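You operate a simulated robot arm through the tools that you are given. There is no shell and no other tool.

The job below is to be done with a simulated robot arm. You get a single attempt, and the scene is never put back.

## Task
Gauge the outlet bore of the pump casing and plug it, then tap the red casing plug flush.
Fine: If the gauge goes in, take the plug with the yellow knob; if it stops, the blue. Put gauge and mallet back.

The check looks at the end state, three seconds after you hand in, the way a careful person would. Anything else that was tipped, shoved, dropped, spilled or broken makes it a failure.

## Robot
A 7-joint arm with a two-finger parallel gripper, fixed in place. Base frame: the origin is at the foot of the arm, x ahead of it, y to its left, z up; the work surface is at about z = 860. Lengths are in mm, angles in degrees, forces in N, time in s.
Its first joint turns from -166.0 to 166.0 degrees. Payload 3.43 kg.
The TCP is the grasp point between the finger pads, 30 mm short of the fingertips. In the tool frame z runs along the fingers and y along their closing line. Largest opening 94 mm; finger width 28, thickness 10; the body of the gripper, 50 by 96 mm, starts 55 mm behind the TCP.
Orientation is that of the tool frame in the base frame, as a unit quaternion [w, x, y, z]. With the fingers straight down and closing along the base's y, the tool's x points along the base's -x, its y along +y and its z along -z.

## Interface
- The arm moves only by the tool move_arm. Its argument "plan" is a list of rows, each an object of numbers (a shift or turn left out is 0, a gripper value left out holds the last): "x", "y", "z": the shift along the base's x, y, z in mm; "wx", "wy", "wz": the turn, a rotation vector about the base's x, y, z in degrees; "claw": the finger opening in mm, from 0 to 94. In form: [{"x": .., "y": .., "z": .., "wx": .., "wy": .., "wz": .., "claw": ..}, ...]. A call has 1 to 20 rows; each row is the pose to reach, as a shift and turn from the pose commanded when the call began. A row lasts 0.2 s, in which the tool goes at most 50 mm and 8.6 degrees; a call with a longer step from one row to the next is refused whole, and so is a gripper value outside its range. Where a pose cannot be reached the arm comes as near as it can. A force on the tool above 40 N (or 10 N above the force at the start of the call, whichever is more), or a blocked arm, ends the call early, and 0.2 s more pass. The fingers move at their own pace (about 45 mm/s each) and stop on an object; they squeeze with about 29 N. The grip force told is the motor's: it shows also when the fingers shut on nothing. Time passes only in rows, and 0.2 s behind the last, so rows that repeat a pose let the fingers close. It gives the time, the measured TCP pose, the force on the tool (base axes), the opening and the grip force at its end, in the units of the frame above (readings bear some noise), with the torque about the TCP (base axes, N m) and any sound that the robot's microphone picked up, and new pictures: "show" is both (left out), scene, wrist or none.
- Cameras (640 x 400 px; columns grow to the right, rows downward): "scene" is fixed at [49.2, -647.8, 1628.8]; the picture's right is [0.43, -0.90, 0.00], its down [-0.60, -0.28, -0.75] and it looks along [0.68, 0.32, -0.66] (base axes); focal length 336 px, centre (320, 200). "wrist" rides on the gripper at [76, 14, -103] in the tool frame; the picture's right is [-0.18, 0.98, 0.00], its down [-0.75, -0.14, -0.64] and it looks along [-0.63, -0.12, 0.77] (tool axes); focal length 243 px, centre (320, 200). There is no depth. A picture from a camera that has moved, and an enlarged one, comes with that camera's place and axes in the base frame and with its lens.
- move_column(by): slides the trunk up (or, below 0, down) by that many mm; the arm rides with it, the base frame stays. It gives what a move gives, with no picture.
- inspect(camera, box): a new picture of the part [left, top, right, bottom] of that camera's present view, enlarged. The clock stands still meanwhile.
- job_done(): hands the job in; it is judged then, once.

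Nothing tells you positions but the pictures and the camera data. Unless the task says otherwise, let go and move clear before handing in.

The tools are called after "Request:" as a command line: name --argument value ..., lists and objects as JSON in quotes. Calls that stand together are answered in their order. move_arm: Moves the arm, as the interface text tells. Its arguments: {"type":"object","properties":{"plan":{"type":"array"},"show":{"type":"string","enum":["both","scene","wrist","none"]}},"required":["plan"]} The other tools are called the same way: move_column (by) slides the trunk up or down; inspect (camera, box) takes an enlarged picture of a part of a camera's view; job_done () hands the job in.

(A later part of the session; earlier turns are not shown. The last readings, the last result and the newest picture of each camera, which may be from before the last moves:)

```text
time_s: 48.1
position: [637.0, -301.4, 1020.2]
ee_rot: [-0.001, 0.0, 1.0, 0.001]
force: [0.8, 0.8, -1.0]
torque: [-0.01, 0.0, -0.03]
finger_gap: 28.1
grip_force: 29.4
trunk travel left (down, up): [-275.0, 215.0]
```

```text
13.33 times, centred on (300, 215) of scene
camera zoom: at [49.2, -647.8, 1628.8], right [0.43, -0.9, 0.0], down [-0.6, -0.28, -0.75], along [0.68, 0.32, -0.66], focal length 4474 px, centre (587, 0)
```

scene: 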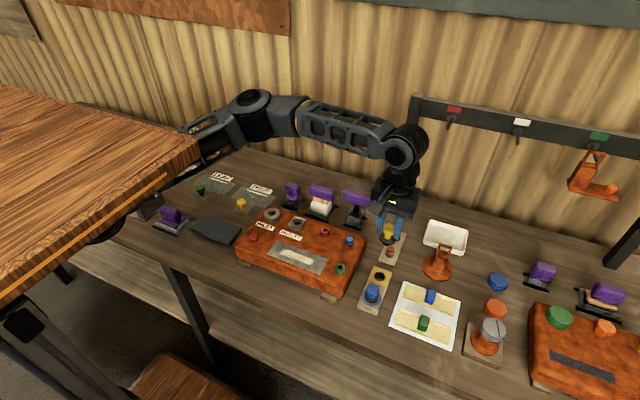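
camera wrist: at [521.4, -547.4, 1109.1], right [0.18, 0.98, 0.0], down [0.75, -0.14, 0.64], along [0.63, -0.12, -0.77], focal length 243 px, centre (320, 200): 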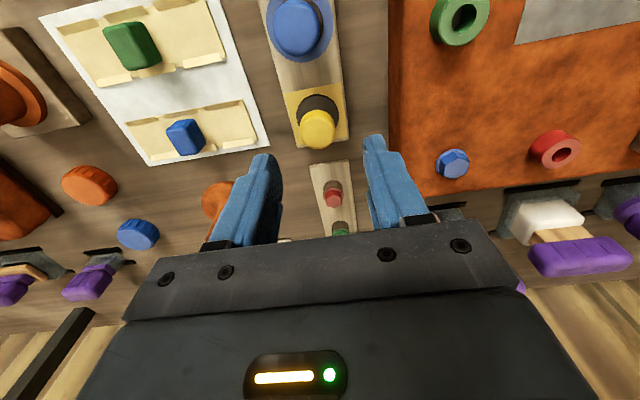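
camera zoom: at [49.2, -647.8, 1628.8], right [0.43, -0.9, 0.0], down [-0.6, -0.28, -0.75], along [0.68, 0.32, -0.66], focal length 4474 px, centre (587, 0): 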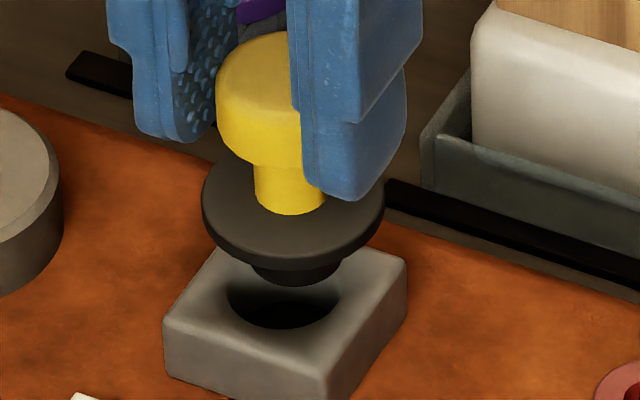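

I'll zoom further on the gap between the shank and bore in the scene camera.

Request:
inspect --camera "scene" --box '[294, 212, 314, 228]'

```text
16.00 times, centred on (304, 220) of scene
camera zoom: at [49.2, -647.8, 1628.8], right [0.43, -0.9, 0.0], down [-0.6, -0.28, -0.75], along [0.68, 0.32, -0.66], focal length 5368 px, centre (576, -120)
```

zoom: 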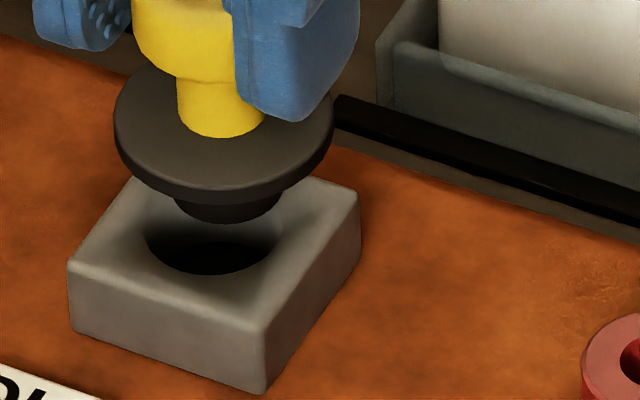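

Both cameras, compared with the pose where the gauge went in, say the plug must go a further 2–3 mm toward −x and slightly +y. I'll shift that way and press again.

Request:
move_arm --plan '[{"x": -2.5, "y": 0.5}, {"x": -2.5, "y": 0.5}, {"z": -2, "x": -2.5, "y": 0.5}, {"z": -4, "x": -2.5, "y": 0.5}, {"z": -6, "x": -2.5, "y": 0.5}, {"z": -8, "x": -2.5, "y": 0.5}, {"z": -10, "x": -2.5, "y": 0.5}, {"z": -12, "x": -2.5, "y": 0.5}, {"z": -14, "x": -2.5, "y": 0.5}, {"z": -16, "x": -2.5, "y": 0.5}]' --show "none"

Request:
inspect --camera "scene" --box '[294, 212, 314, 228]'

Request:
inspect --camera "wrist" --box '[280, 90, 360, 140]'

```text
time_s: 50.3
position: [634.6, -300.1, 1006.6]
ee_rot: [-0.002, -0.001, 1.0, 0.0]
force: [-10.2, -0.7, 6.2]
torque: [-0.13, 0.54, 0.0]
finger_gap: 28.0
grip_force: 29.4
trunk travel left (down, up): [-275.0, 215.0]
```

```text
16.00 times, centred on (304, 220) of scene
camera zoom: at [49.2, -647.8, 1628.8], right [0.43, -0.9, 0.0], down [-0.6, -0.28, -0.75], along [0.68, 0.32, -0.66], focal length 5368 px, centre (576, -120)
```

zoom: 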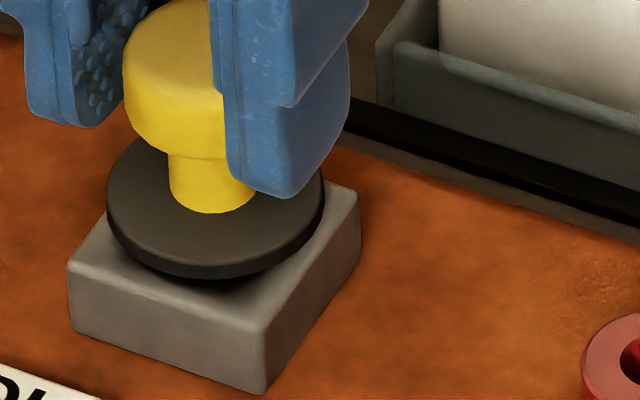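

```text
8.00 times, centred on (320, 115) of wrist
camera zoom: at [558.5, -285.9, 1109.3], right [0.18, 0.98, 0.0], down [0.76, -0.14, 0.64], along [0.63, -0.12, -0.77], focal length 1941 px, centre (320, 880)
```

zoom: 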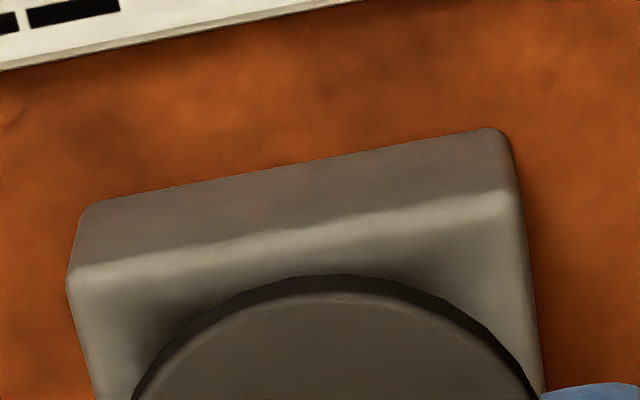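

The plug has entered the bore (z≈1006.6) with a −x side force, so I'll ease 1 mm further −x and keep pressing down until the flange seats.

Request:
move_arm --plan '[{"x": -1}, {"x": -1, "z": -1}, {"x": -1, "z": -2}, {"x": -1, "z": -3}, {"x": -1, "z": -4}, {"x": -1, "z": -5}, {"x": -1, "z": -6}, {"x": -1, "z": -7}, {"x": -1, "z": -8}, {"x": -1, "z": -9}, {"x": -1, "z": -10}, {"x": -1, "z": -11}, {"x": -1, "z": -12}]' --show "none"

Request:
inspect --camera "scene" --box '[294, 212, 314, 228]'

Request:
inspect --camera "wrist" --box '[280, 90, 360, 140]'

```text
time_s: 52.1
position: [633.3, -300.3, 1001.2]
ee_rot: [-0.001, 0.0, 1.0, -0.001]
force: [-6.3, 5.2, 20.5]
torque: [0.37, 0.2, 0.05]
finger_gap: 28.1
grip_force: 29.1
trunk travel left (down, up): [-275.0, 215.0]
stopped in row 9: the force on the tool passed its limit at 43 N (the readings are from after the stop); the commanded pose is now the measured one
```

```text
16.00 times, centred on (304, 220) of scene
camera zoom: at [49.2, -647.8, 1628.8], right [0.43, -0.9, 0.0], down [-0.6, -0.28, -0.75], along [0.68, 0.32, -0.66], focal length 5368 px, centre (576, -120)
```

zoom: 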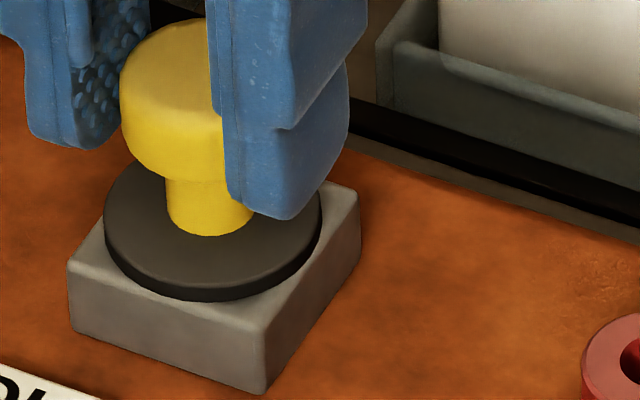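

```text
8.00 times, centred on (320, 115) of wrist
camera zoom: at [557.1, -285.8, 1104.9], right [0.18, 0.98, 0.0], down [0.75, -0.14, 0.64], along [0.63, -0.12, -0.77], focal length 1941 px, centre (320, 880)
```

zoom: 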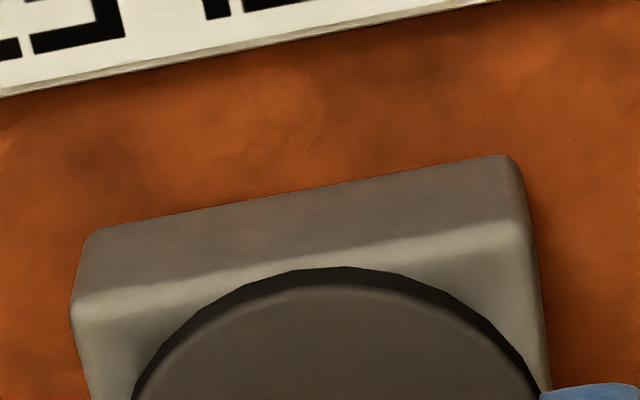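

The plug's flange now sits on the block at z≈1001, close to the expected seat height. I'll relieve the push, release, and rise to inspect.

Request:
move_arm --plan '[{"z": 1.5}, {"z": 1.5, "claw": 50}, {"z": 1.5, "claw": 50}, {"z": 1.5, "claw": 50}, {"z": 20, "claw": 50}, {"z": 50, "claw": 50}, {"z": 90, "claw": 50}]' --show "both"

Request:
inspect --camera "scene" --box '[285, 200, 315, 230]'

Request:
inspect --camera "wrist" --box '[260, 70, 380, 150]'

```text
time_s: 53.7
position: [635.0, -300.3, 1091.8]
ee_rot: [0.0, 0.0, 1.0, 0.0]
force: [0.3, 0.0, 0.1]
torque: [0.06, 0.0, 0.05]
finger_gap: 49.9
grip_force: 0.1
trunk travel left (down, up): [-275.0, 215.0]
camera wrist: at [557.7, -285.9, 1193.8], right [0.18, 0.98, 0.0], down [0.75, -0.14, 0.64], along [0.63, -0.12, -0.77], focal length 243 px, centre (320, 200)
```

scene: 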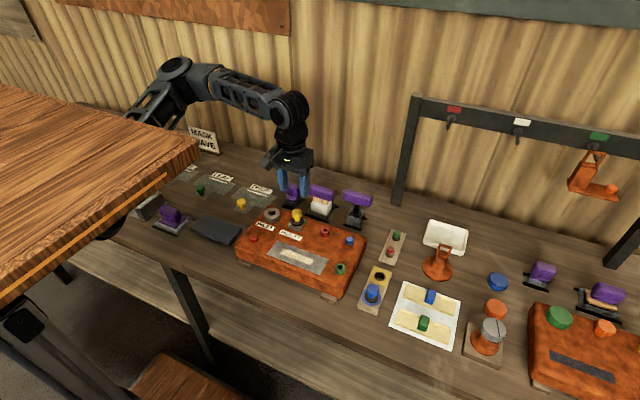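
wrist: 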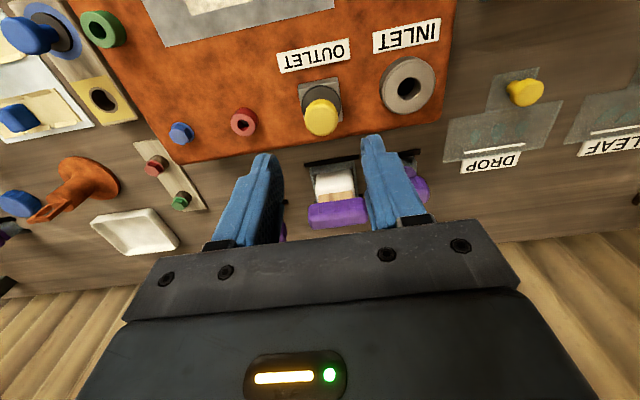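

```text
13.33 times, centred on (300, 215) of scene
camera zoom: at [49.2, -647.8, 1628.8], right [0.43, -0.9, 0.0], down [-0.6, -0.28, -0.75], along [0.68, 0.32, -0.66], focal length 4474 px, centre (587, 0)
```

zoom: 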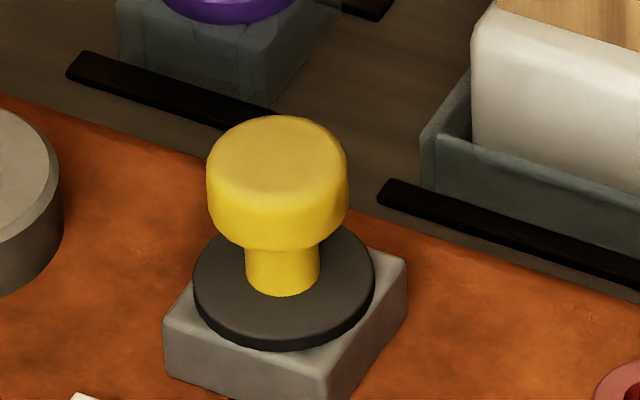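

```text
5.00 times, centred on (320, 110) of wrist
camera zoom: at [557.7, -285.9, 1193.8], right [0.18, 0.98, 0.0], down [0.75, -0.14, 0.64], along [0.63, -0.12, -0.77], focal length 1213 px, centre (320, 650)
```

zoom: 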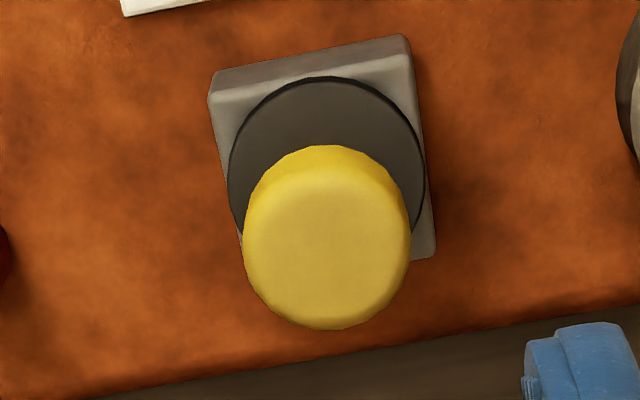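

The yellow plug is seated flat on the outlet block. Next is the white-headed mallet: its handle runs along y, so I'll turn the gripper −90° about z and move above it at about (787, −307).

Request:
move_arm --plan '[{"x": 15, "wz": -8.2, "claw": 60}, {"x": 30, "wz": -16.4, "claw": 60}, {"x": 45, "wz": -24.6, "claw": 60}, {"x": 60, "wz": -32.8, "claw": 60}, {"x": 75, "wz": -41, "claw": 60}, {"x": 90, "wz": -49.2, "claw": 60}, {"x": 105, "wz": -57.4, "claw": 60}, {"x": 120, "wz": -65.6, "claw": 60}, {"x": 135, "y": -3, "wz": -73.8, "claw": 60}, {"x": 152, "y": -7, "wz": -82, "claw": 60}, {"x": 152, "y": -7, "wz": -90, "claw": 60}, {"x": 152, "y": -7, "wz": -90, "claw": 60}]' --show "both"

Request:
inspect --camera "wrist" --box '[230, 60, 410, 230]'

Request:
inspect --camera "scene" --box '[270, 140, 370, 220]'

```text
time_s: 56.3
position: [776.0, -306.8, 1090.4]
ee_rot: [-0.002, 0.62, 0.785, 0.0]
force: [-0.6, 0.7, -0.7]
torque: [0.0, 0.0, 0.0]
finger_gap: 59.8
grip_force: 0.2
out of reach, approached as far as the arm can: row 10, 11, 12
trunk travel left (down, up): [-275.0, 215.0]
camera wrist: at [771.3, -228.2, 1193.7], right [1.0, 0.05, 0.0], down [0.04, -0.77, 0.64], along [0.03, -0.64, -0.77], focal length 243 px, centre (320, 200)
```

scene: 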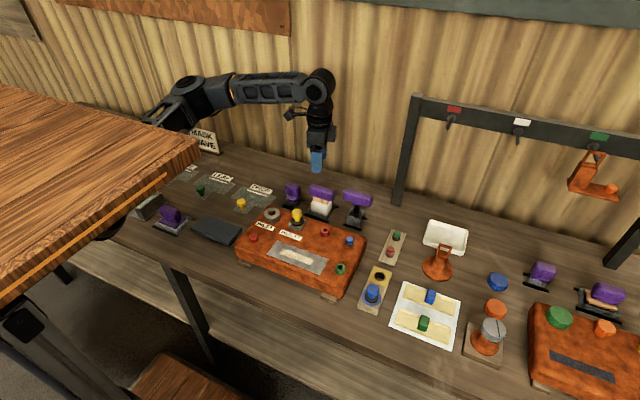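
wrist: 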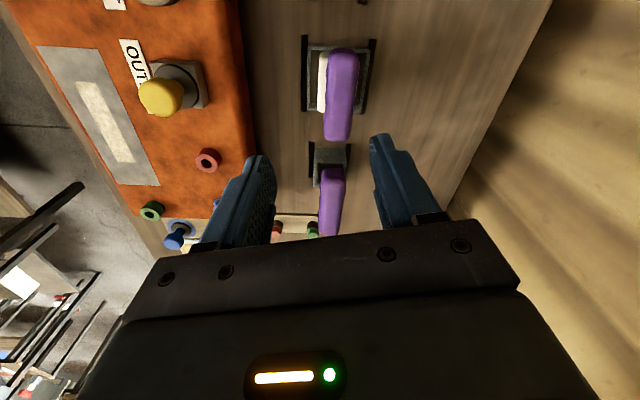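

```text
2.35 times, centred on (320, 145) of wrist
camera zoom: at [771.3, -228.2, 1193.7], right [1.0, 0.05, 0.0], down [0.04, -0.77, 0.64], along [0.03, -0.64, -0.77], focal length 571 px, centre (320, 329)
```

zoom: 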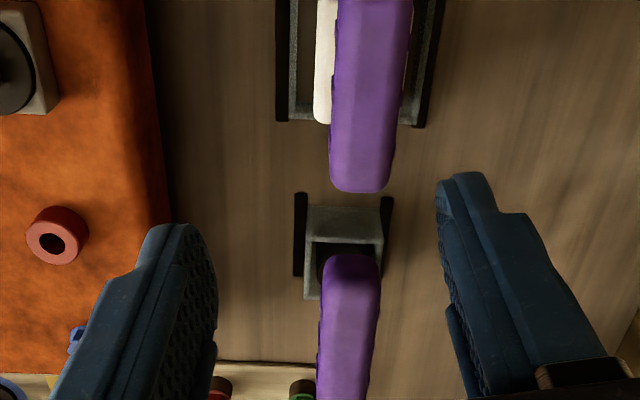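

```text
5.00 times, centred on (320, 180) of scene
camera zoom: at [49.2, -647.8, 1628.8], right [0.43, -0.9, 0.0], down [-0.6, -0.28, -0.75], along [0.68, 0.32, -0.66], focal length 1678 px, centre (320, 300)
```

zoom: 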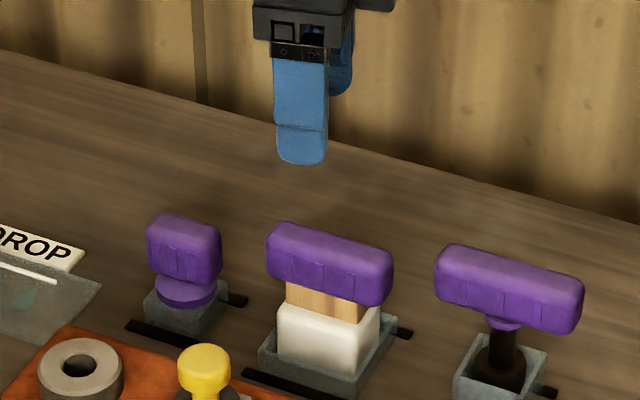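

The wrist can't turn beyond about −77° that way. I'll rotate back and use +90° instead.

Request:
move_arm --plan '[{"wz": 8.4}, {"wz": 16.8}, {"wz": 25.2}, {"wz": 33.6}, {"wz": 42}, {"wz": 50.4}, {"wz": 58.8}, {"wz": 67.2}, {"wz": 75.6}, {"wz": 84}, {"wz": 90}, {"wz": 90}]' --show "none"

Request:
move_arm --plan '[{"wz": 8.4}, {"wz": 16.8}, {"wz": 25.2}, {"wz": 33.6}, {"wz": 42}, {"wz": 50.4}, {"wz": 58.8}, {"wz": 67.2}, {"wz": 75.6}, {"wz": 84}, {"wz": 90}, {"wz": 90}]' --show "both"

```text
time_s: 58.9
position: [775.0, -305.7, 1091.7]
ee_rot: [0.0, -0.118, 0.993, -0.002]
force: [0.2, -0.1, 0.3]
torque: [-0.01, -0.03, 0.01]
finger_gap: 60.1
grip_force: 0.1
trunk travel left (down, up): [-275.0, 215.0]
```

```text
time_s: 61.5
position: [776.8, -305.6, 1089.6]
ee_rot: [0.0, 0.786, -0.619, 0.001]
force: [-0.1, -0.5, 0.7]
torque: [-0.02, -0.02, 0.0]
finger_gap: 60.0
grip_force: 0.1
trunk travel left (down, up): [-275.0, 215.0]
camera wrist: at [779.4, -382.5, 1193.7], right [-1.0, -0.05, 0.0], down [-0.04, 0.77, 0.64], along [-0.03, 0.64, -0.77], focal length 243 px, centre (320, 200)
```

scene: 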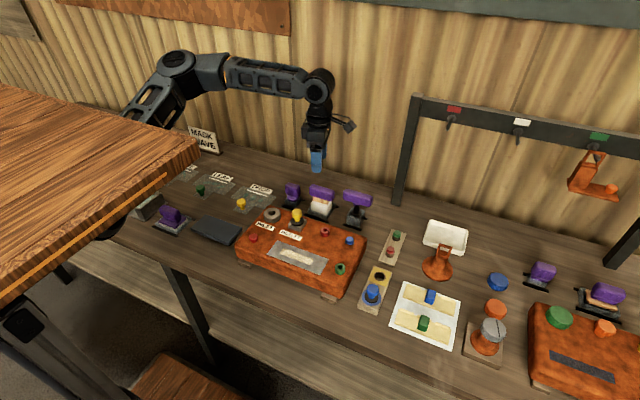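
wrist: 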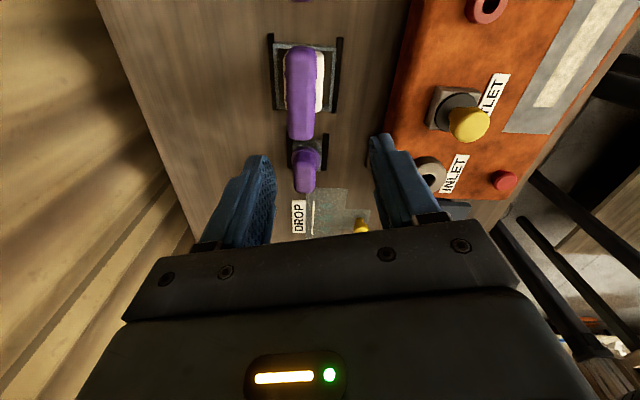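

The yaw is now about +103°, so I'll turn back 13.5° to align with the handle and move toward x≈787.

Request:
move_arm --plan '[{"wz": -7, "x": 5}, {"wz": -13.5, "x": 10}, {"wz": -13.5, "x": 10}, {"wz": -13.5, "x": 10}]' --show "wrist"

Request:
inspect --camera "wrist" --box '[240, 20, 400, 150]'

Request:
inspect --camera "scene" --box '[270, 140, 370, 220]'

```text
time_s: 62.5
position: [784.7, -305.8, 1090.1]
ee_rot: [0.0, -0.706, 0.708, -0.001]
force: [-0.2, -0.2, 0.1]
torque: [0.0, 0.0, 0.03]
finger_gap: 59.9
grip_force: 0.1
trunk travel left (down, up): [-275.0, 215.0]
camera wrist: at [770.3, -381.7, 1193.6], right [-0.98, 0.19, 0.0], down [0.14, 0.75, 0.64], along [0.12, 0.63, -0.77], focal length 243 px, centre (320, 200)
```

wrist: 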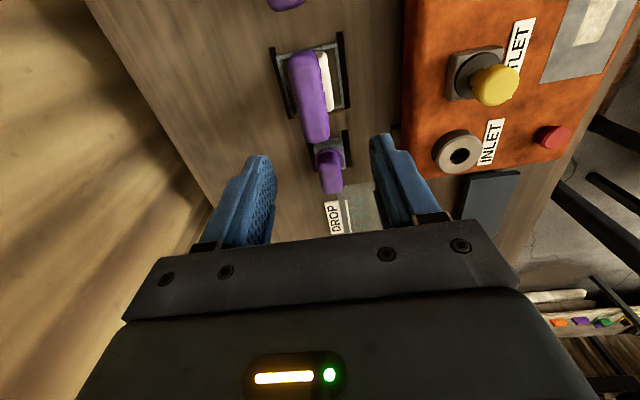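

```text
3.08 times, centred on (320, 85) of wrist
camera zoom: at [770.3, -381.7, 1193.6], right [-0.98, 0.19, 0.0], down [0.14, 0.75, 0.64], along [0.12, 0.63, -0.77], focal length 746 px, centre (320, 554)
```

zoom: 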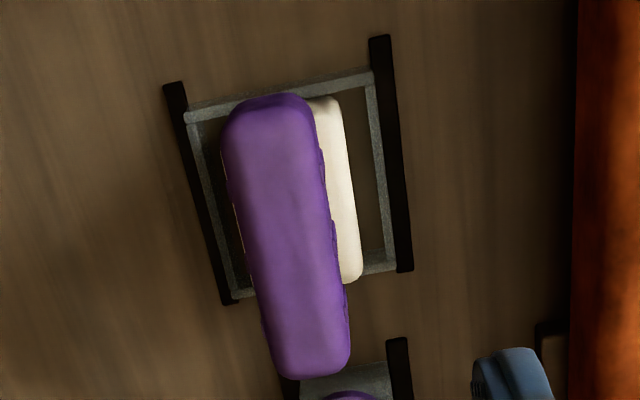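

```text
5.00 times, centred on (320, 180) of scene
camera zoom: at [49.2, -647.8, 1628.8], right [0.43, -0.9, 0.0], down [-0.6, -0.28, -0.75], along [0.68, 0.32, -0.66], focal length 1678 px, centre (320, 300)
```

zoom: 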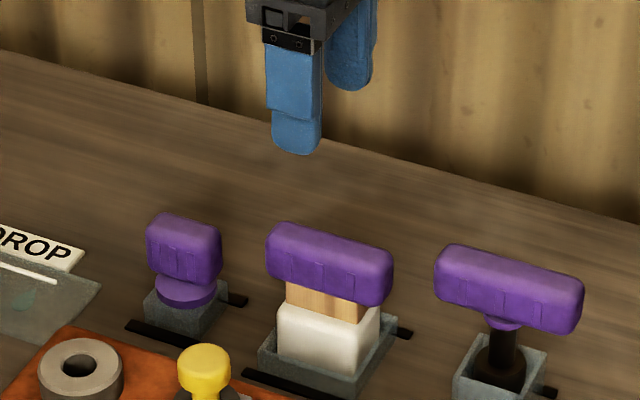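

The mallet handle works out to be centred at (793, −309) with its top near z≈961. I'll move over it and lower partway to check.

Request:
move_arm --plan '[{"x": 8, "y": -3, "z": -20}, {"x": 8, "y": -3, "z": -50}, {"x": 8, "y": -3, "z": -80}, {"x": 8, "y": -3, "z": -90}, {"x": 8, "y": -3, "z": -90}]' --show "none"

Request:
inspect --camera "wrist" --box '[230, 60, 410, 200]'

Request:
inspect --camera "scene" --box '[285, 160, 365, 220]'

```text
time_s: 63.7
position: [792.8, -308.2, 1000.5]
ee_rot: [0.0, -0.707, 0.708, -0.002]
force: [-0.2, 0.0, 0.4]
torque: [0.04, 0.01, 0.01]
finger_gap: 60.1
grip_force: 0.3
trunk travel left (down, up): [-275.0, 215.0]
```

```text
2.86 times, centred on (320, 130) of wrist
camera zoom: at [777.9, -384.3, 1104.2], right [-0.98, 0.18, 0.0], down [0.14, 0.75, 0.64], along [0.12, 0.63, -0.77], focal length 693 px, centre (320, 400)
```

zoom: 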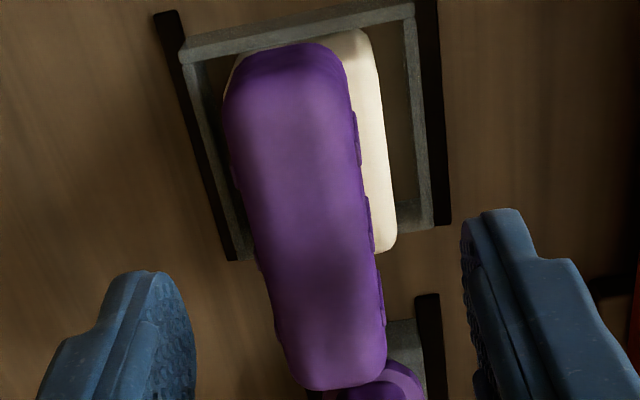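

```text
6.67 times, centred on (325, 190) of scene
camera zoom: at [49.2, -647.8, 1628.8], right [0.43, -0.9, 0.0], down [-0.6, -0.28, -0.75], along [0.68, 0.32, -0.66], focal length 2237 px, centre (287, 267)
```

zoom: 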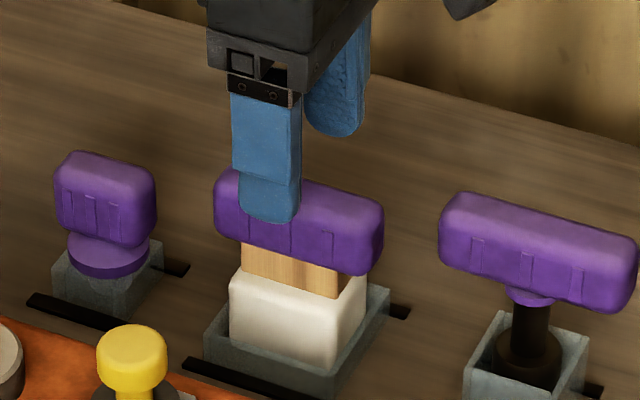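

The handle centre is about 2.5 mm further +x. I'll correct that, lower so the tips stay above the white head, and close.

Request:
move_arm --plan '[{"x": 2.5, "y": -1, "z": -10}, {"x": 2.5, "y": -1, "z": -25}, {"x": 2.5, "y": -1, "z": -36}, {"x": 2.5, "y": -1, "z": -44}, {"x": 2.5, "y": -1, "z": -44}, {"x": 2.5, "y": -1, "z": -44, "claw": 10}, {"x": 2.5, "y": -1, "z": -44, "claw": 10}, {"x": 2.5, "y": -1, "z": -44, "claw": 10}, {"x": 2.5, "y": -1, "z": -44, "claw": 10}]' --show "none"

Request:
inspect --camera "wrist" --box '[230, 60, 410, 220]'

Request:
inspect --camera "scene" --box '[285, 160, 365, 220]'

```text
time_s: 65.7
position: [796.0, -309.2, 956.6]
ee_rot: [0.0, -0.706, 0.708, -0.001]
force: [-1.8, -0.8, -0.4]
torque: [-0.02, -0.02, -0.03]
finger_gap: 32.2
grip_force: 29.1
trunk travel left (down, up): [-275.0, 215.0]
```

```text
2.50 times, centred on (320, 140) of wrist
camera zoom: at [781.0, -385.8, 1060.4], right [-0.98, 0.19, 0.0], down [0.14, 0.75, 0.64], along [0.12, 0.63, -0.77], focal length 606 px, centre (320, 350)
```

zoom: 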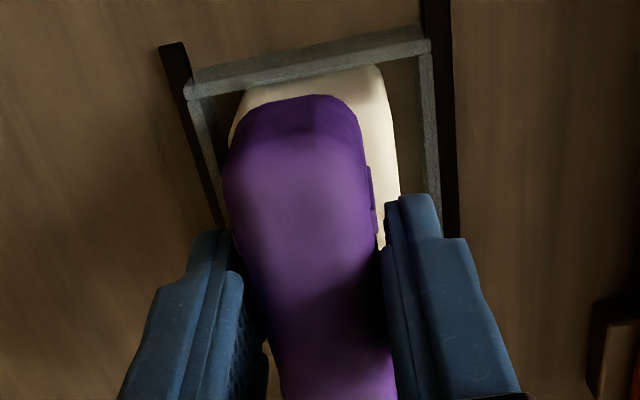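

```text
6.67 times, centred on (325, 190) of scene
camera zoom: at [49.2, -647.8, 1628.8], right [0.43, -0.9, 0.0], down [-0.6, -0.28, -0.75], along [0.68, 0.32, -0.66], focal length 2237 px, centre (287, 267)
```

zoom: 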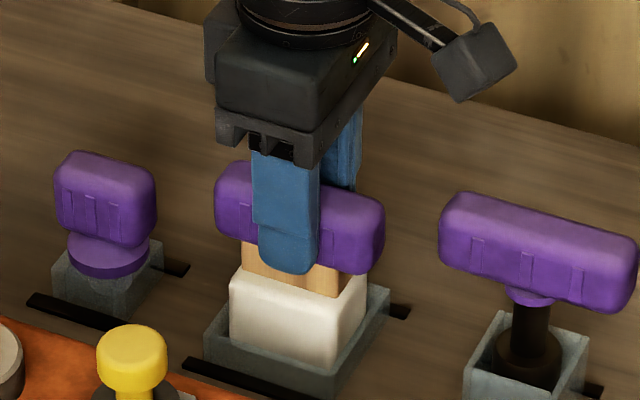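

The handle is gripped at 32 mm; the mallet's stow pose is about (796.0, −309.2, 956.6). I'll lift it straight up and look.

Request:
move_arm --plan '[{"z": 6}, {"z": 18}, {"z": 35}, {"z": 55}, {"z": 80}, {"z": 110}, {"z": 130}, {"z": 130}]' --show "both"

Request:
inspect --camera "scene" --box '[285, 120, 365, 220]'

Request:
inspect --camera "wrist" --box '[440, 60, 640, 200]'

```text
time_s: 67.5
position: [797.9, -308.8, 1086.6]
ee_rot: [0.0, -0.707, 0.707, -0.001]
force: [0.6, 0.1, -3.7]
torque: [0.0, 0.0, 0.02]
finger_gap: 32.2
grip_force: 28.7
trunk travel left (down, up): [-275.0, 215.0]
camera wrist: at [781.9, -385.1, 1189.3], right [-0.98, 0.18, 0.0], down [0.14, 0.75, 0.64], along [0.12, 0.63, -0.77], focal length 243 px, centre (320, 200)
```

scene: 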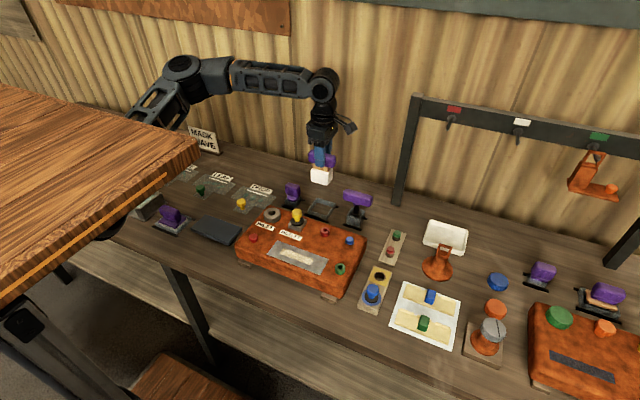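
wrist: 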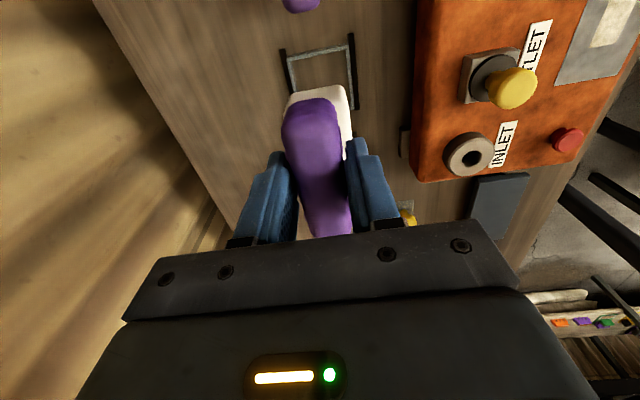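

```text
4.00 times, centred on (325, 170) of scene
camera zoom: at [49.2, -647.8, 1628.8], right [0.43, -0.9, 0.0], down [-0.6, -0.28, -0.75], along [0.68, 0.32, -0.66], focal length 1342 px, centre (300, 320)
```

zoom: 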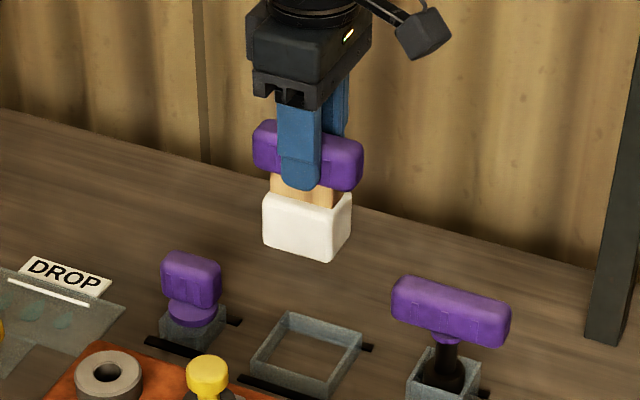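

```text
2.86 times, centred on (540, 130) of wrist
camera zoom: at [781.9, -385.1, 1189.3], right [-0.98, 0.18, 0.0], down [0.14, 0.75, 0.64], along [0.12, 0.63, -0.77], focal length 693 px, centre (-309, 400)
```

zoom: 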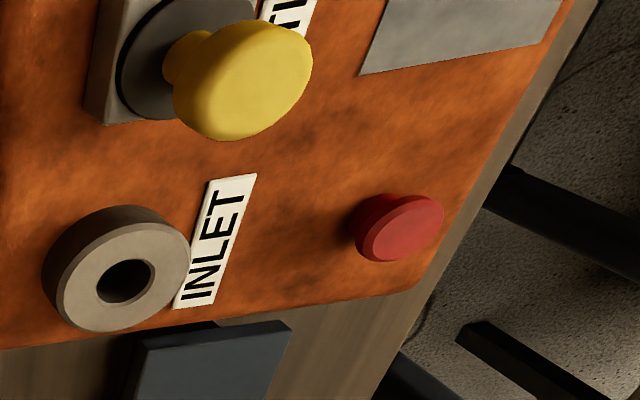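

The mallet is up: the white block's lower face is about 93 mm below the TCP. The red plug's top is near (541, −218, 947). I'll raise a bit more and move to a spot beside it where the wrist camera can see it.

Request:
move_arm --plan '[{"z": 20}, {"x": -30, "y": 14, "z": 40}, {"x": -65, "y": 30, "z": 40}, {"x": -100, "y": 46, "z": 40}, {"x": -135, "y": 62, "z": 40}, {"x": -170, "y": 78, "z": 40}, {"x": -196, "y": 91, "z": 40}, {"x": -196, "y": 91, "z": 40}]' --show "both"

Request:
inspect --camera "wrist" --box '[340, 70, 460, 160]'

Request:
inspect --camera "scene" --box '[220, 140, 320, 260]'

```text
time_s: 69.3
position: [598.9, -218.3, 1125.7]
ee_rot: [-0.001, -0.707, 0.707, -0.001]
force: [-0.4, -0.2, -4.4]
torque: [-0.02, -0.01, -0.03]
finger_gap: 32.1
grip_force: 29.2
trunk travel left (down, up): [-275.0, 215.0]
camera wrist: at [584.7, -295.3, 1229.3], right [-0.98, 0.18, 0.0], down [0.14, 0.75, 0.64], along [0.12, 0.63, -0.77], focal length 243 px, centre (320, 200)
```

scene: 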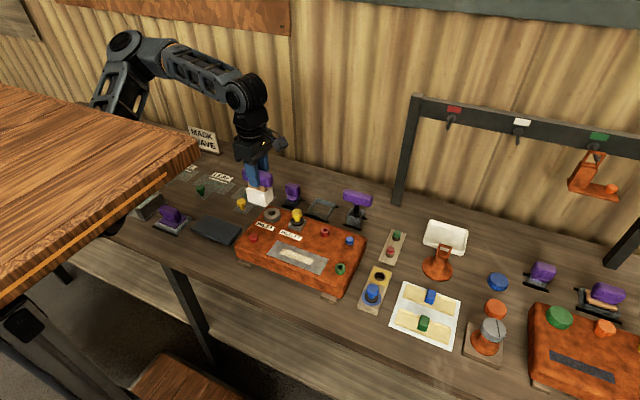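
wrist: 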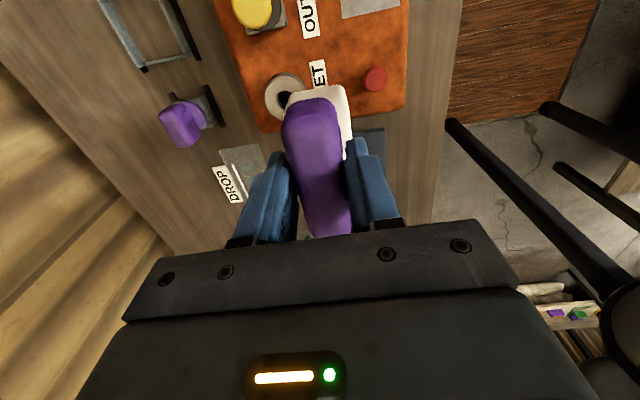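

```text
4.44 times, centred on (400, 115) of wrist
camera zoom: at [584.7, -295.3, 1229.3], right [-0.98, 0.18, 0.0], down [0.14, 0.75, 0.64], along [0.12, 0.63, -0.77], focal length 1078 px, centre (-36, 578)
```

zoom: 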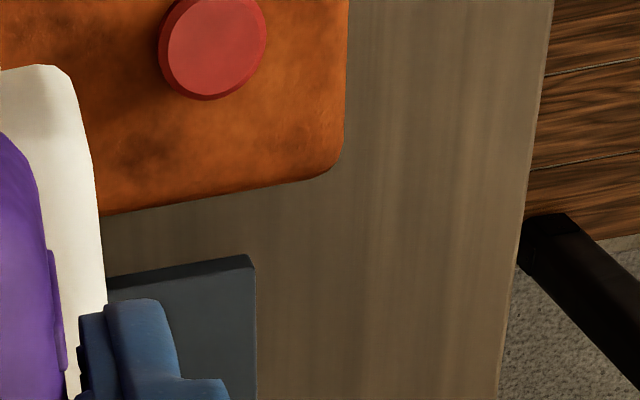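

```text
3.33 times, centred on (270, 200) of scene
camera zoom: at [49.2, -647.8, 1628.8], right [0.43, -0.9, 0.0], down [-0.6, -0.28, -0.75], along [0.68, 0.32, -0.66], focal length 1118 px, centre (487, 200)
```

zoom: 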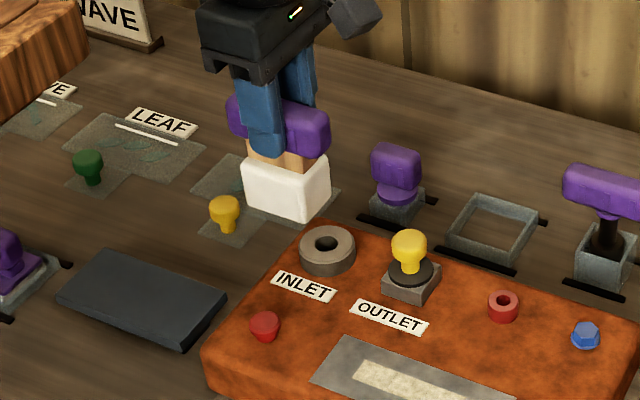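

The red plug's top is at about (537, −216.5, 943) and 24 mm across. I'll bring the mallet head over it and lower to about 20 mm above.

Request:
move_arm --plan '[{"x": -30, "y": 1}, {"x": -62, "y": 2}, {"x": -62, "y": 2, "z": -30}, {"x": -62, "y": 2, "z": -60}, {"x": -62, "y": 2, "z": -68}, {"x": -62, "y": 2, "z": -68}]' --show "both"

Request:
inspect --camera "scene" --box '[220, 180, 300, 260]'

Request:
inspect --camera "wrist" --box '[260, 40, 400, 160]'

```text
time_s: 70.7
position: [538.2, -217.0, 1058.1]
ee_rot: [-0.001, -0.707, 0.708, -0.001]
force: [-0.5, 0.1, -4.3]
torque: [-0.03, 0.0, -0.01]
finger_gap: 32.2
grip_force: 29.0
trunk travel left (down, up): [-275.0, 215.0]
camera wrist: at [524.1, -292.8, 1162.0], right [-0.98, 0.19, 0.0], down [0.14, 0.75, 0.64], along [0.12, 0.63, -0.77], focal length 243 px, centre (320, 200)
```

scene: 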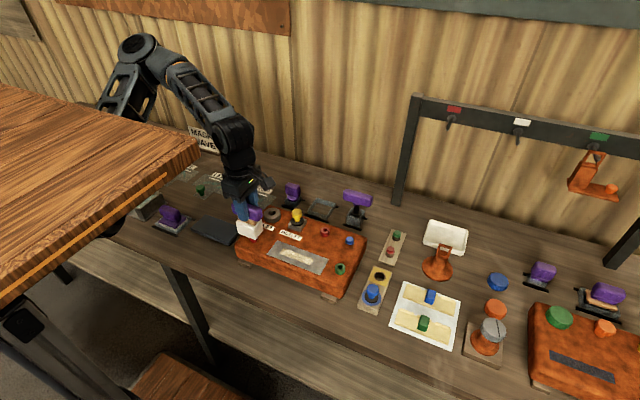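
wrist: 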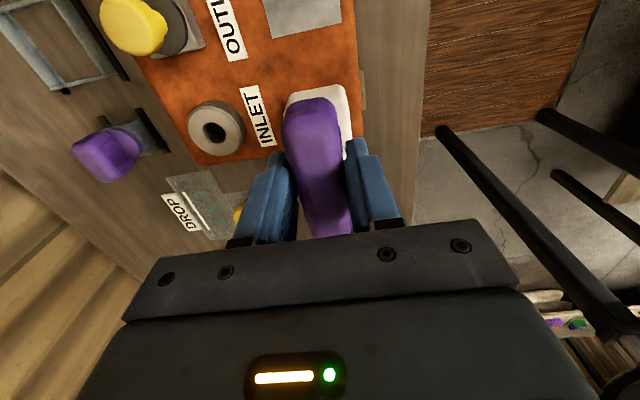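

```text
5.00 times, centred on (260, 220) of scene
camera zoom: at [49.2, -647.8, 1628.8], right [0.43, -0.9, 0.0], down [-0.6, -0.28, -0.75], along [0.68, 0.32, -0.66], focal length 1678 px, centre (620, 100)
```

zoom: 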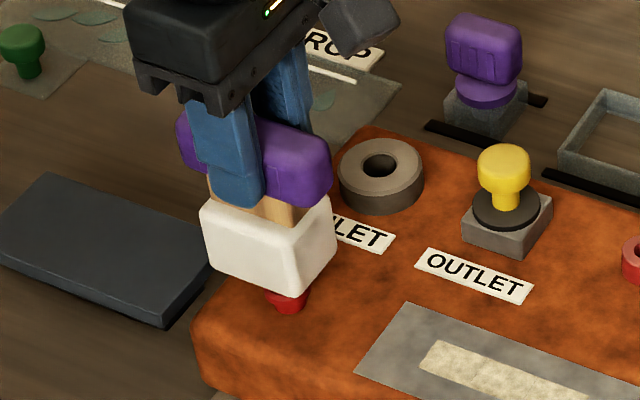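

```text
3.33 times, centred on (330, 100) of wrist
camera zoom: at [524.1, -292.8, 1162.0], right [-0.98, 0.19, 0.0], down [0.14, 0.75, 0.64], along [0.12, 0.63, -0.77], focal length 809 px, centre (287, 533)
```

zoom: 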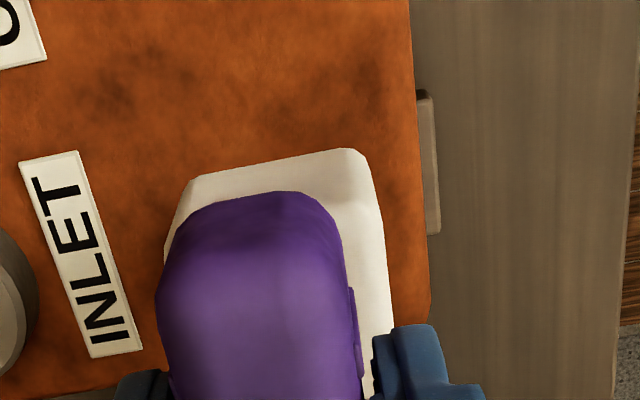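

The mallet head is above the red plug, which peeks out beneath its front edge. I'll lower slowly to make first contact.

Request:
move_arm --plan '[{"z": -4}, {"z": -8}, {"z": -11}, {"z": -14}, {"z": -17}, {"z": -20}, {"z": -23}, {"z": -26}, {"z": -29}, {"z": -32}, {"z": -35}]' --show "none"

Request:
inspect --camera "scene" --box '[230, 200, 280, 250]'

```text
time_s: 72.3
position: [539.2, -216.9, 1039.6]
ee_rot: [-0.001, 0.707, -0.707, 0.003]
force: [-4.6, 6.3, 36.2]
torque: [0.52, 0.14, -0.01]
finger_gap: 32.1
grip_force: 29.4
trunk travel left (down, up): [-275.0, 215.0]
stopped in row 7: the force on the tool passed its limit at 43 N (the readings are from after the stop); the commanded pose is now the measured one
```

```text
8.00 times, centred on (255, 225) of scene
camera zoom: at [49.2, -647.8, 1628.8], right [0.43, -0.9, 0.0], down [-0.6, -0.28, -0.75], along [0.68, 0.32, -0.66], focal length 2684 px, centre (840, 0)
```

zoom: 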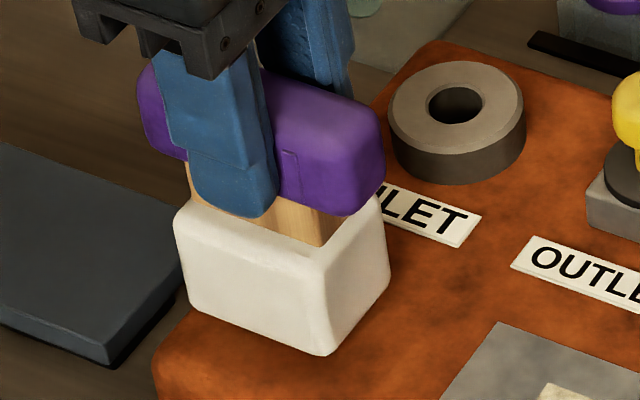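

Contact with the plug at TCP z≈1039.6. Now I'll tap: raise 20 mm and strike down quickly.

Request:
move_arm --plan '[{"z": 10}, {"z": 20}, {"z": 20}, {"z": 0}, {"z": -20}]' --show "none"

Request:
inspect --camera "scene" --box '[230, 200, 280, 250]'

```text
time_s: 73.5
position: [538.6, -216.8, 1021.5]
ee_rot: [0.0, -0.706, 0.708, -0.006]
force: [-3.2, -3.7, 32.4]
torque: [-0.1, 0.22, -0.04]
finger_gap: 32.7
grip_force: 29.3
trunk travel left (down, up): [-275.0, 215.0]
```

```text
8.00 times, centred on (255, 225) of scene
camera zoom: at [49.2, -647.8, 1628.8], right [0.43, -0.9, 0.0], down [-0.6, -0.28, -0.75], along [0.68, 0.32, -0.66], focal length 2684 px, centre (840, 0)
```

zoom: 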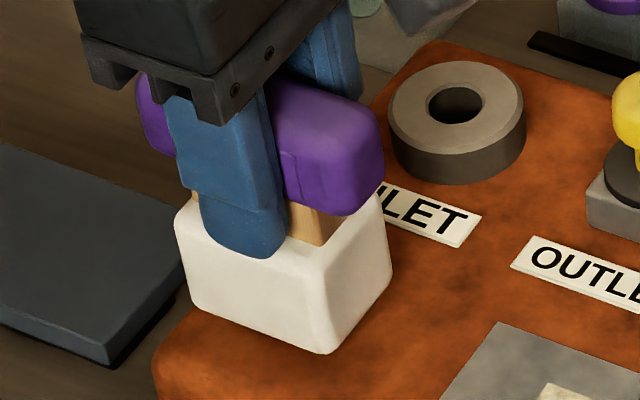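

The mallet slipped upward in the grip by about 17 mm instead of driving the plug; the fingertips are now at the head's shoulder. I'll lift and check the state of mallet and plug.

Request:
move_arm --plan '[{"z": 8}, {"z": 20}, {"z": 40}, {"z": 60}, {"z": 60}]' --show "none"

Request:
inspect --camera "scene" --box '[225, 165, 305, 255]'

Request:
inspect --camera "wrist" --box '[240, 60, 420, 240]'

```text
time_s: 74.7
position: [539.0, -215.9, 1079.6]
ee_rot: [-0.001, -0.707, 0.708, -0.003]
force: [0.5, -0.4, -3.8]
torque: [-0.06, -0.02, 0.01]
finger_gap: 32.5
grip_force: 29.2
trunk travel left (down, up): [-275.0, 215.0]
```

```text
4.44 times, centred on (265, 210) of scene
camera zoom: at [49.2, -647.8, 1628.8], right [0.43, -0.9, 0.0], down [-0.6, -0.28, -0.75], along [0.68, 0.32, -0.66], focal length 1491 px, centre (564, 156)
```

zoom: 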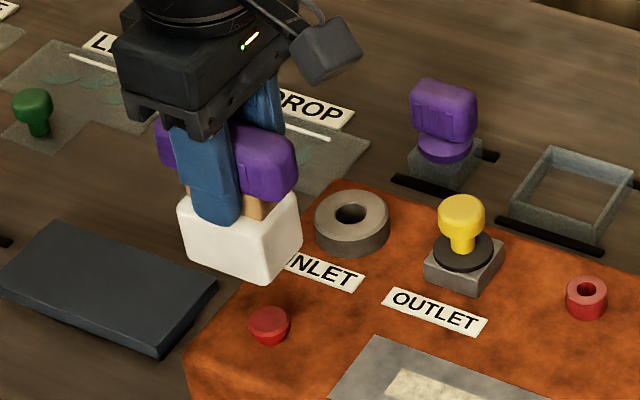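

```text
2.22 times, centred on (330, 150) of wrist
camera zoom: at [523.2, -291.7, 1182.2], right [-0.98, 0.19, 0.0], down [0.14, 0.76, 0.64], along [0.12, 0.63, -0.77], focal length 539 px, centre (298, 311)
```

zoom: 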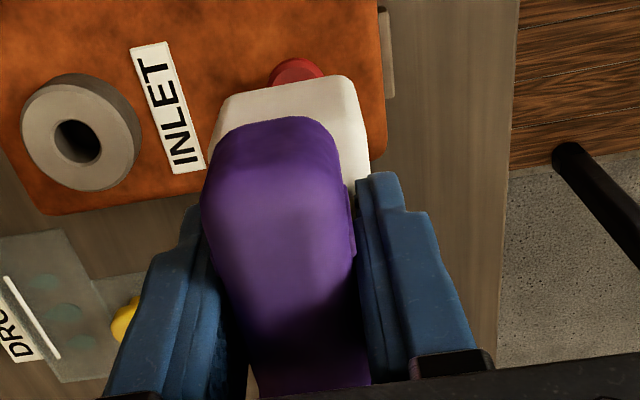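

Request:
inspect --camera "scene" --box '[230, 220, 280, 250]'

Request:
inspect --camera "scene" --box '[240, 185, 280, 235]'

```text
12.80 times, centred on (255, 235) of scene
camera zoom: at [49.2, -647.8, 1628.8], right [0.43, -0.9, 0.0], down [-0.6, -0.28, -0.75], along [0.68, 0.32, -0.66], focal length 4295 px, centre (1152, -248)
```

zoom: 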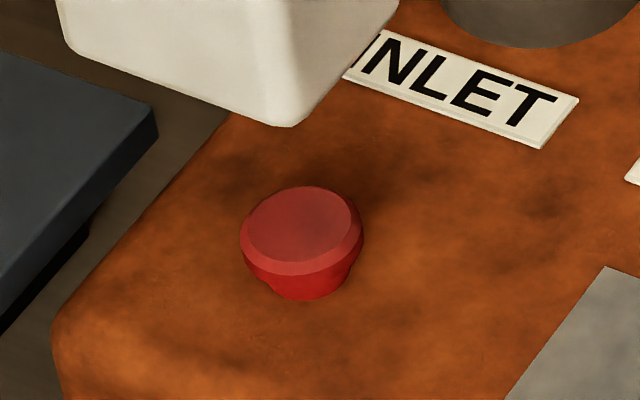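

```text
8.00 times, centred on (260, 210) of scene
camera zoom: at [49.2, -647.8, 1628.8], right [0.43, -0.9, 0.0], down [-0.6, -0.28, -0.75], along [0.68, 0.32, -0.66], focal length 2684 px, centre (800, 120)
```

zoom: 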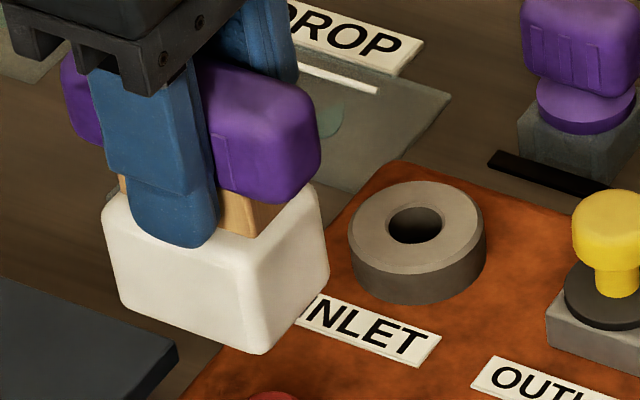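

The plug did go down a few millimetres, as less of its shank shows, and the mallet is still straight with the fingertips at the head's shoulder. I'll strike again, faster.

Request:
move_arm --plan '[{"z": -15}, {"z": -30}, {"z": -70}]' --show "none"

Request:
inspect --camera "scene" --box '[230, 200, 280, 250]'

```text
time_s: 75.6
position: [538.5, -217.6, 1017.0]
ee_rot: [0.001, -0.706, 0.708, -0.009]
force: [-4.4, 5.0, 30.0]
torque: [0.61, 0.43, -0.01]
finger_gap: 32.6
grip_force: 28.9
trunk travel left (down, up): [-275.0, 215.0]
stopped in row 3: the force on the tool passed its limit at 201 N (the readings are from after the stop); the commanded pose is now the measured one
```

```text
8.00 times, centred on (255, 225) of scene
camera zoom: at [49.2, -647.8, 1628.8], right [0.43, -0.9, 0.0], down [-0.6, -0.28, -0.75], along [0.68, 0.32, -0.66], focal length 2684 px, centre (840, 0)
```

zoom: 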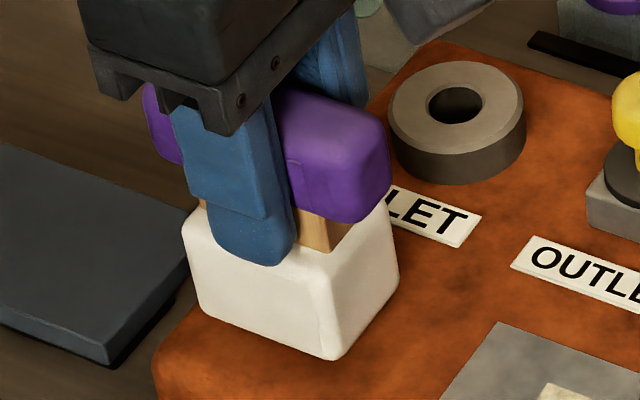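

A solid hit of about 200 N. I'll lift and check the plug.

Request:
move_arm --plan '[{"z": 15}, {"z": 35}, {"z": 60}, {"z": 60}]' --show "none"

Request:
inspect --camera "scene" --box '[230, 220, 280, 250]'

Request:
inspect --camera "scene" --box '[240, 185, 280, 235]'

```text
time_s: 76.6
position: [538.4, -219.2, 1072.8]
ee_rot: [0.0, -0.706, 0.708, -0.007]
force: [0.7, -0.1, -4.3]
torque: [-0.02, 0.01, 0.01]
finger_gap: 32.6
grip_force: 28.9
trunk travel left (down, up): [-275.0, 215.0]
```

```text
12.80 times, centred on (255, 235) of scene
camera zoom: at [49.2, -647.8, 1628.8], right [0.43, -0.9, 0.0], down [-0.6, -0.28, -0.75], along [0.68, 0.32, -0.66], focal length 4295 px, centre (1152, -248)
```

zoom: 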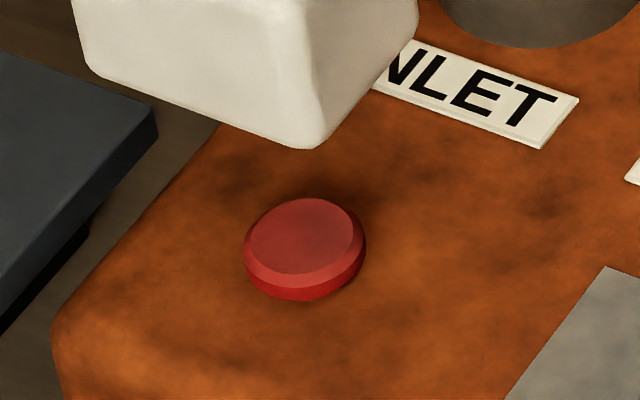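

```text
8.00 times, centred on (260, 210) of scene
camera zoom: at [49.2, -647.8, 1628.8], right [0.43, -0.9, 0.0], down [-0.6, -0.28, -0.75], along [0.68, 0.32, -0.66], focal length 2684 px, centre (800, 120)
```

zoom: 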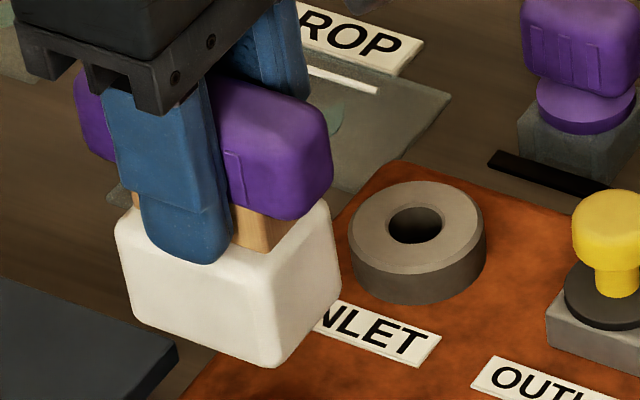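

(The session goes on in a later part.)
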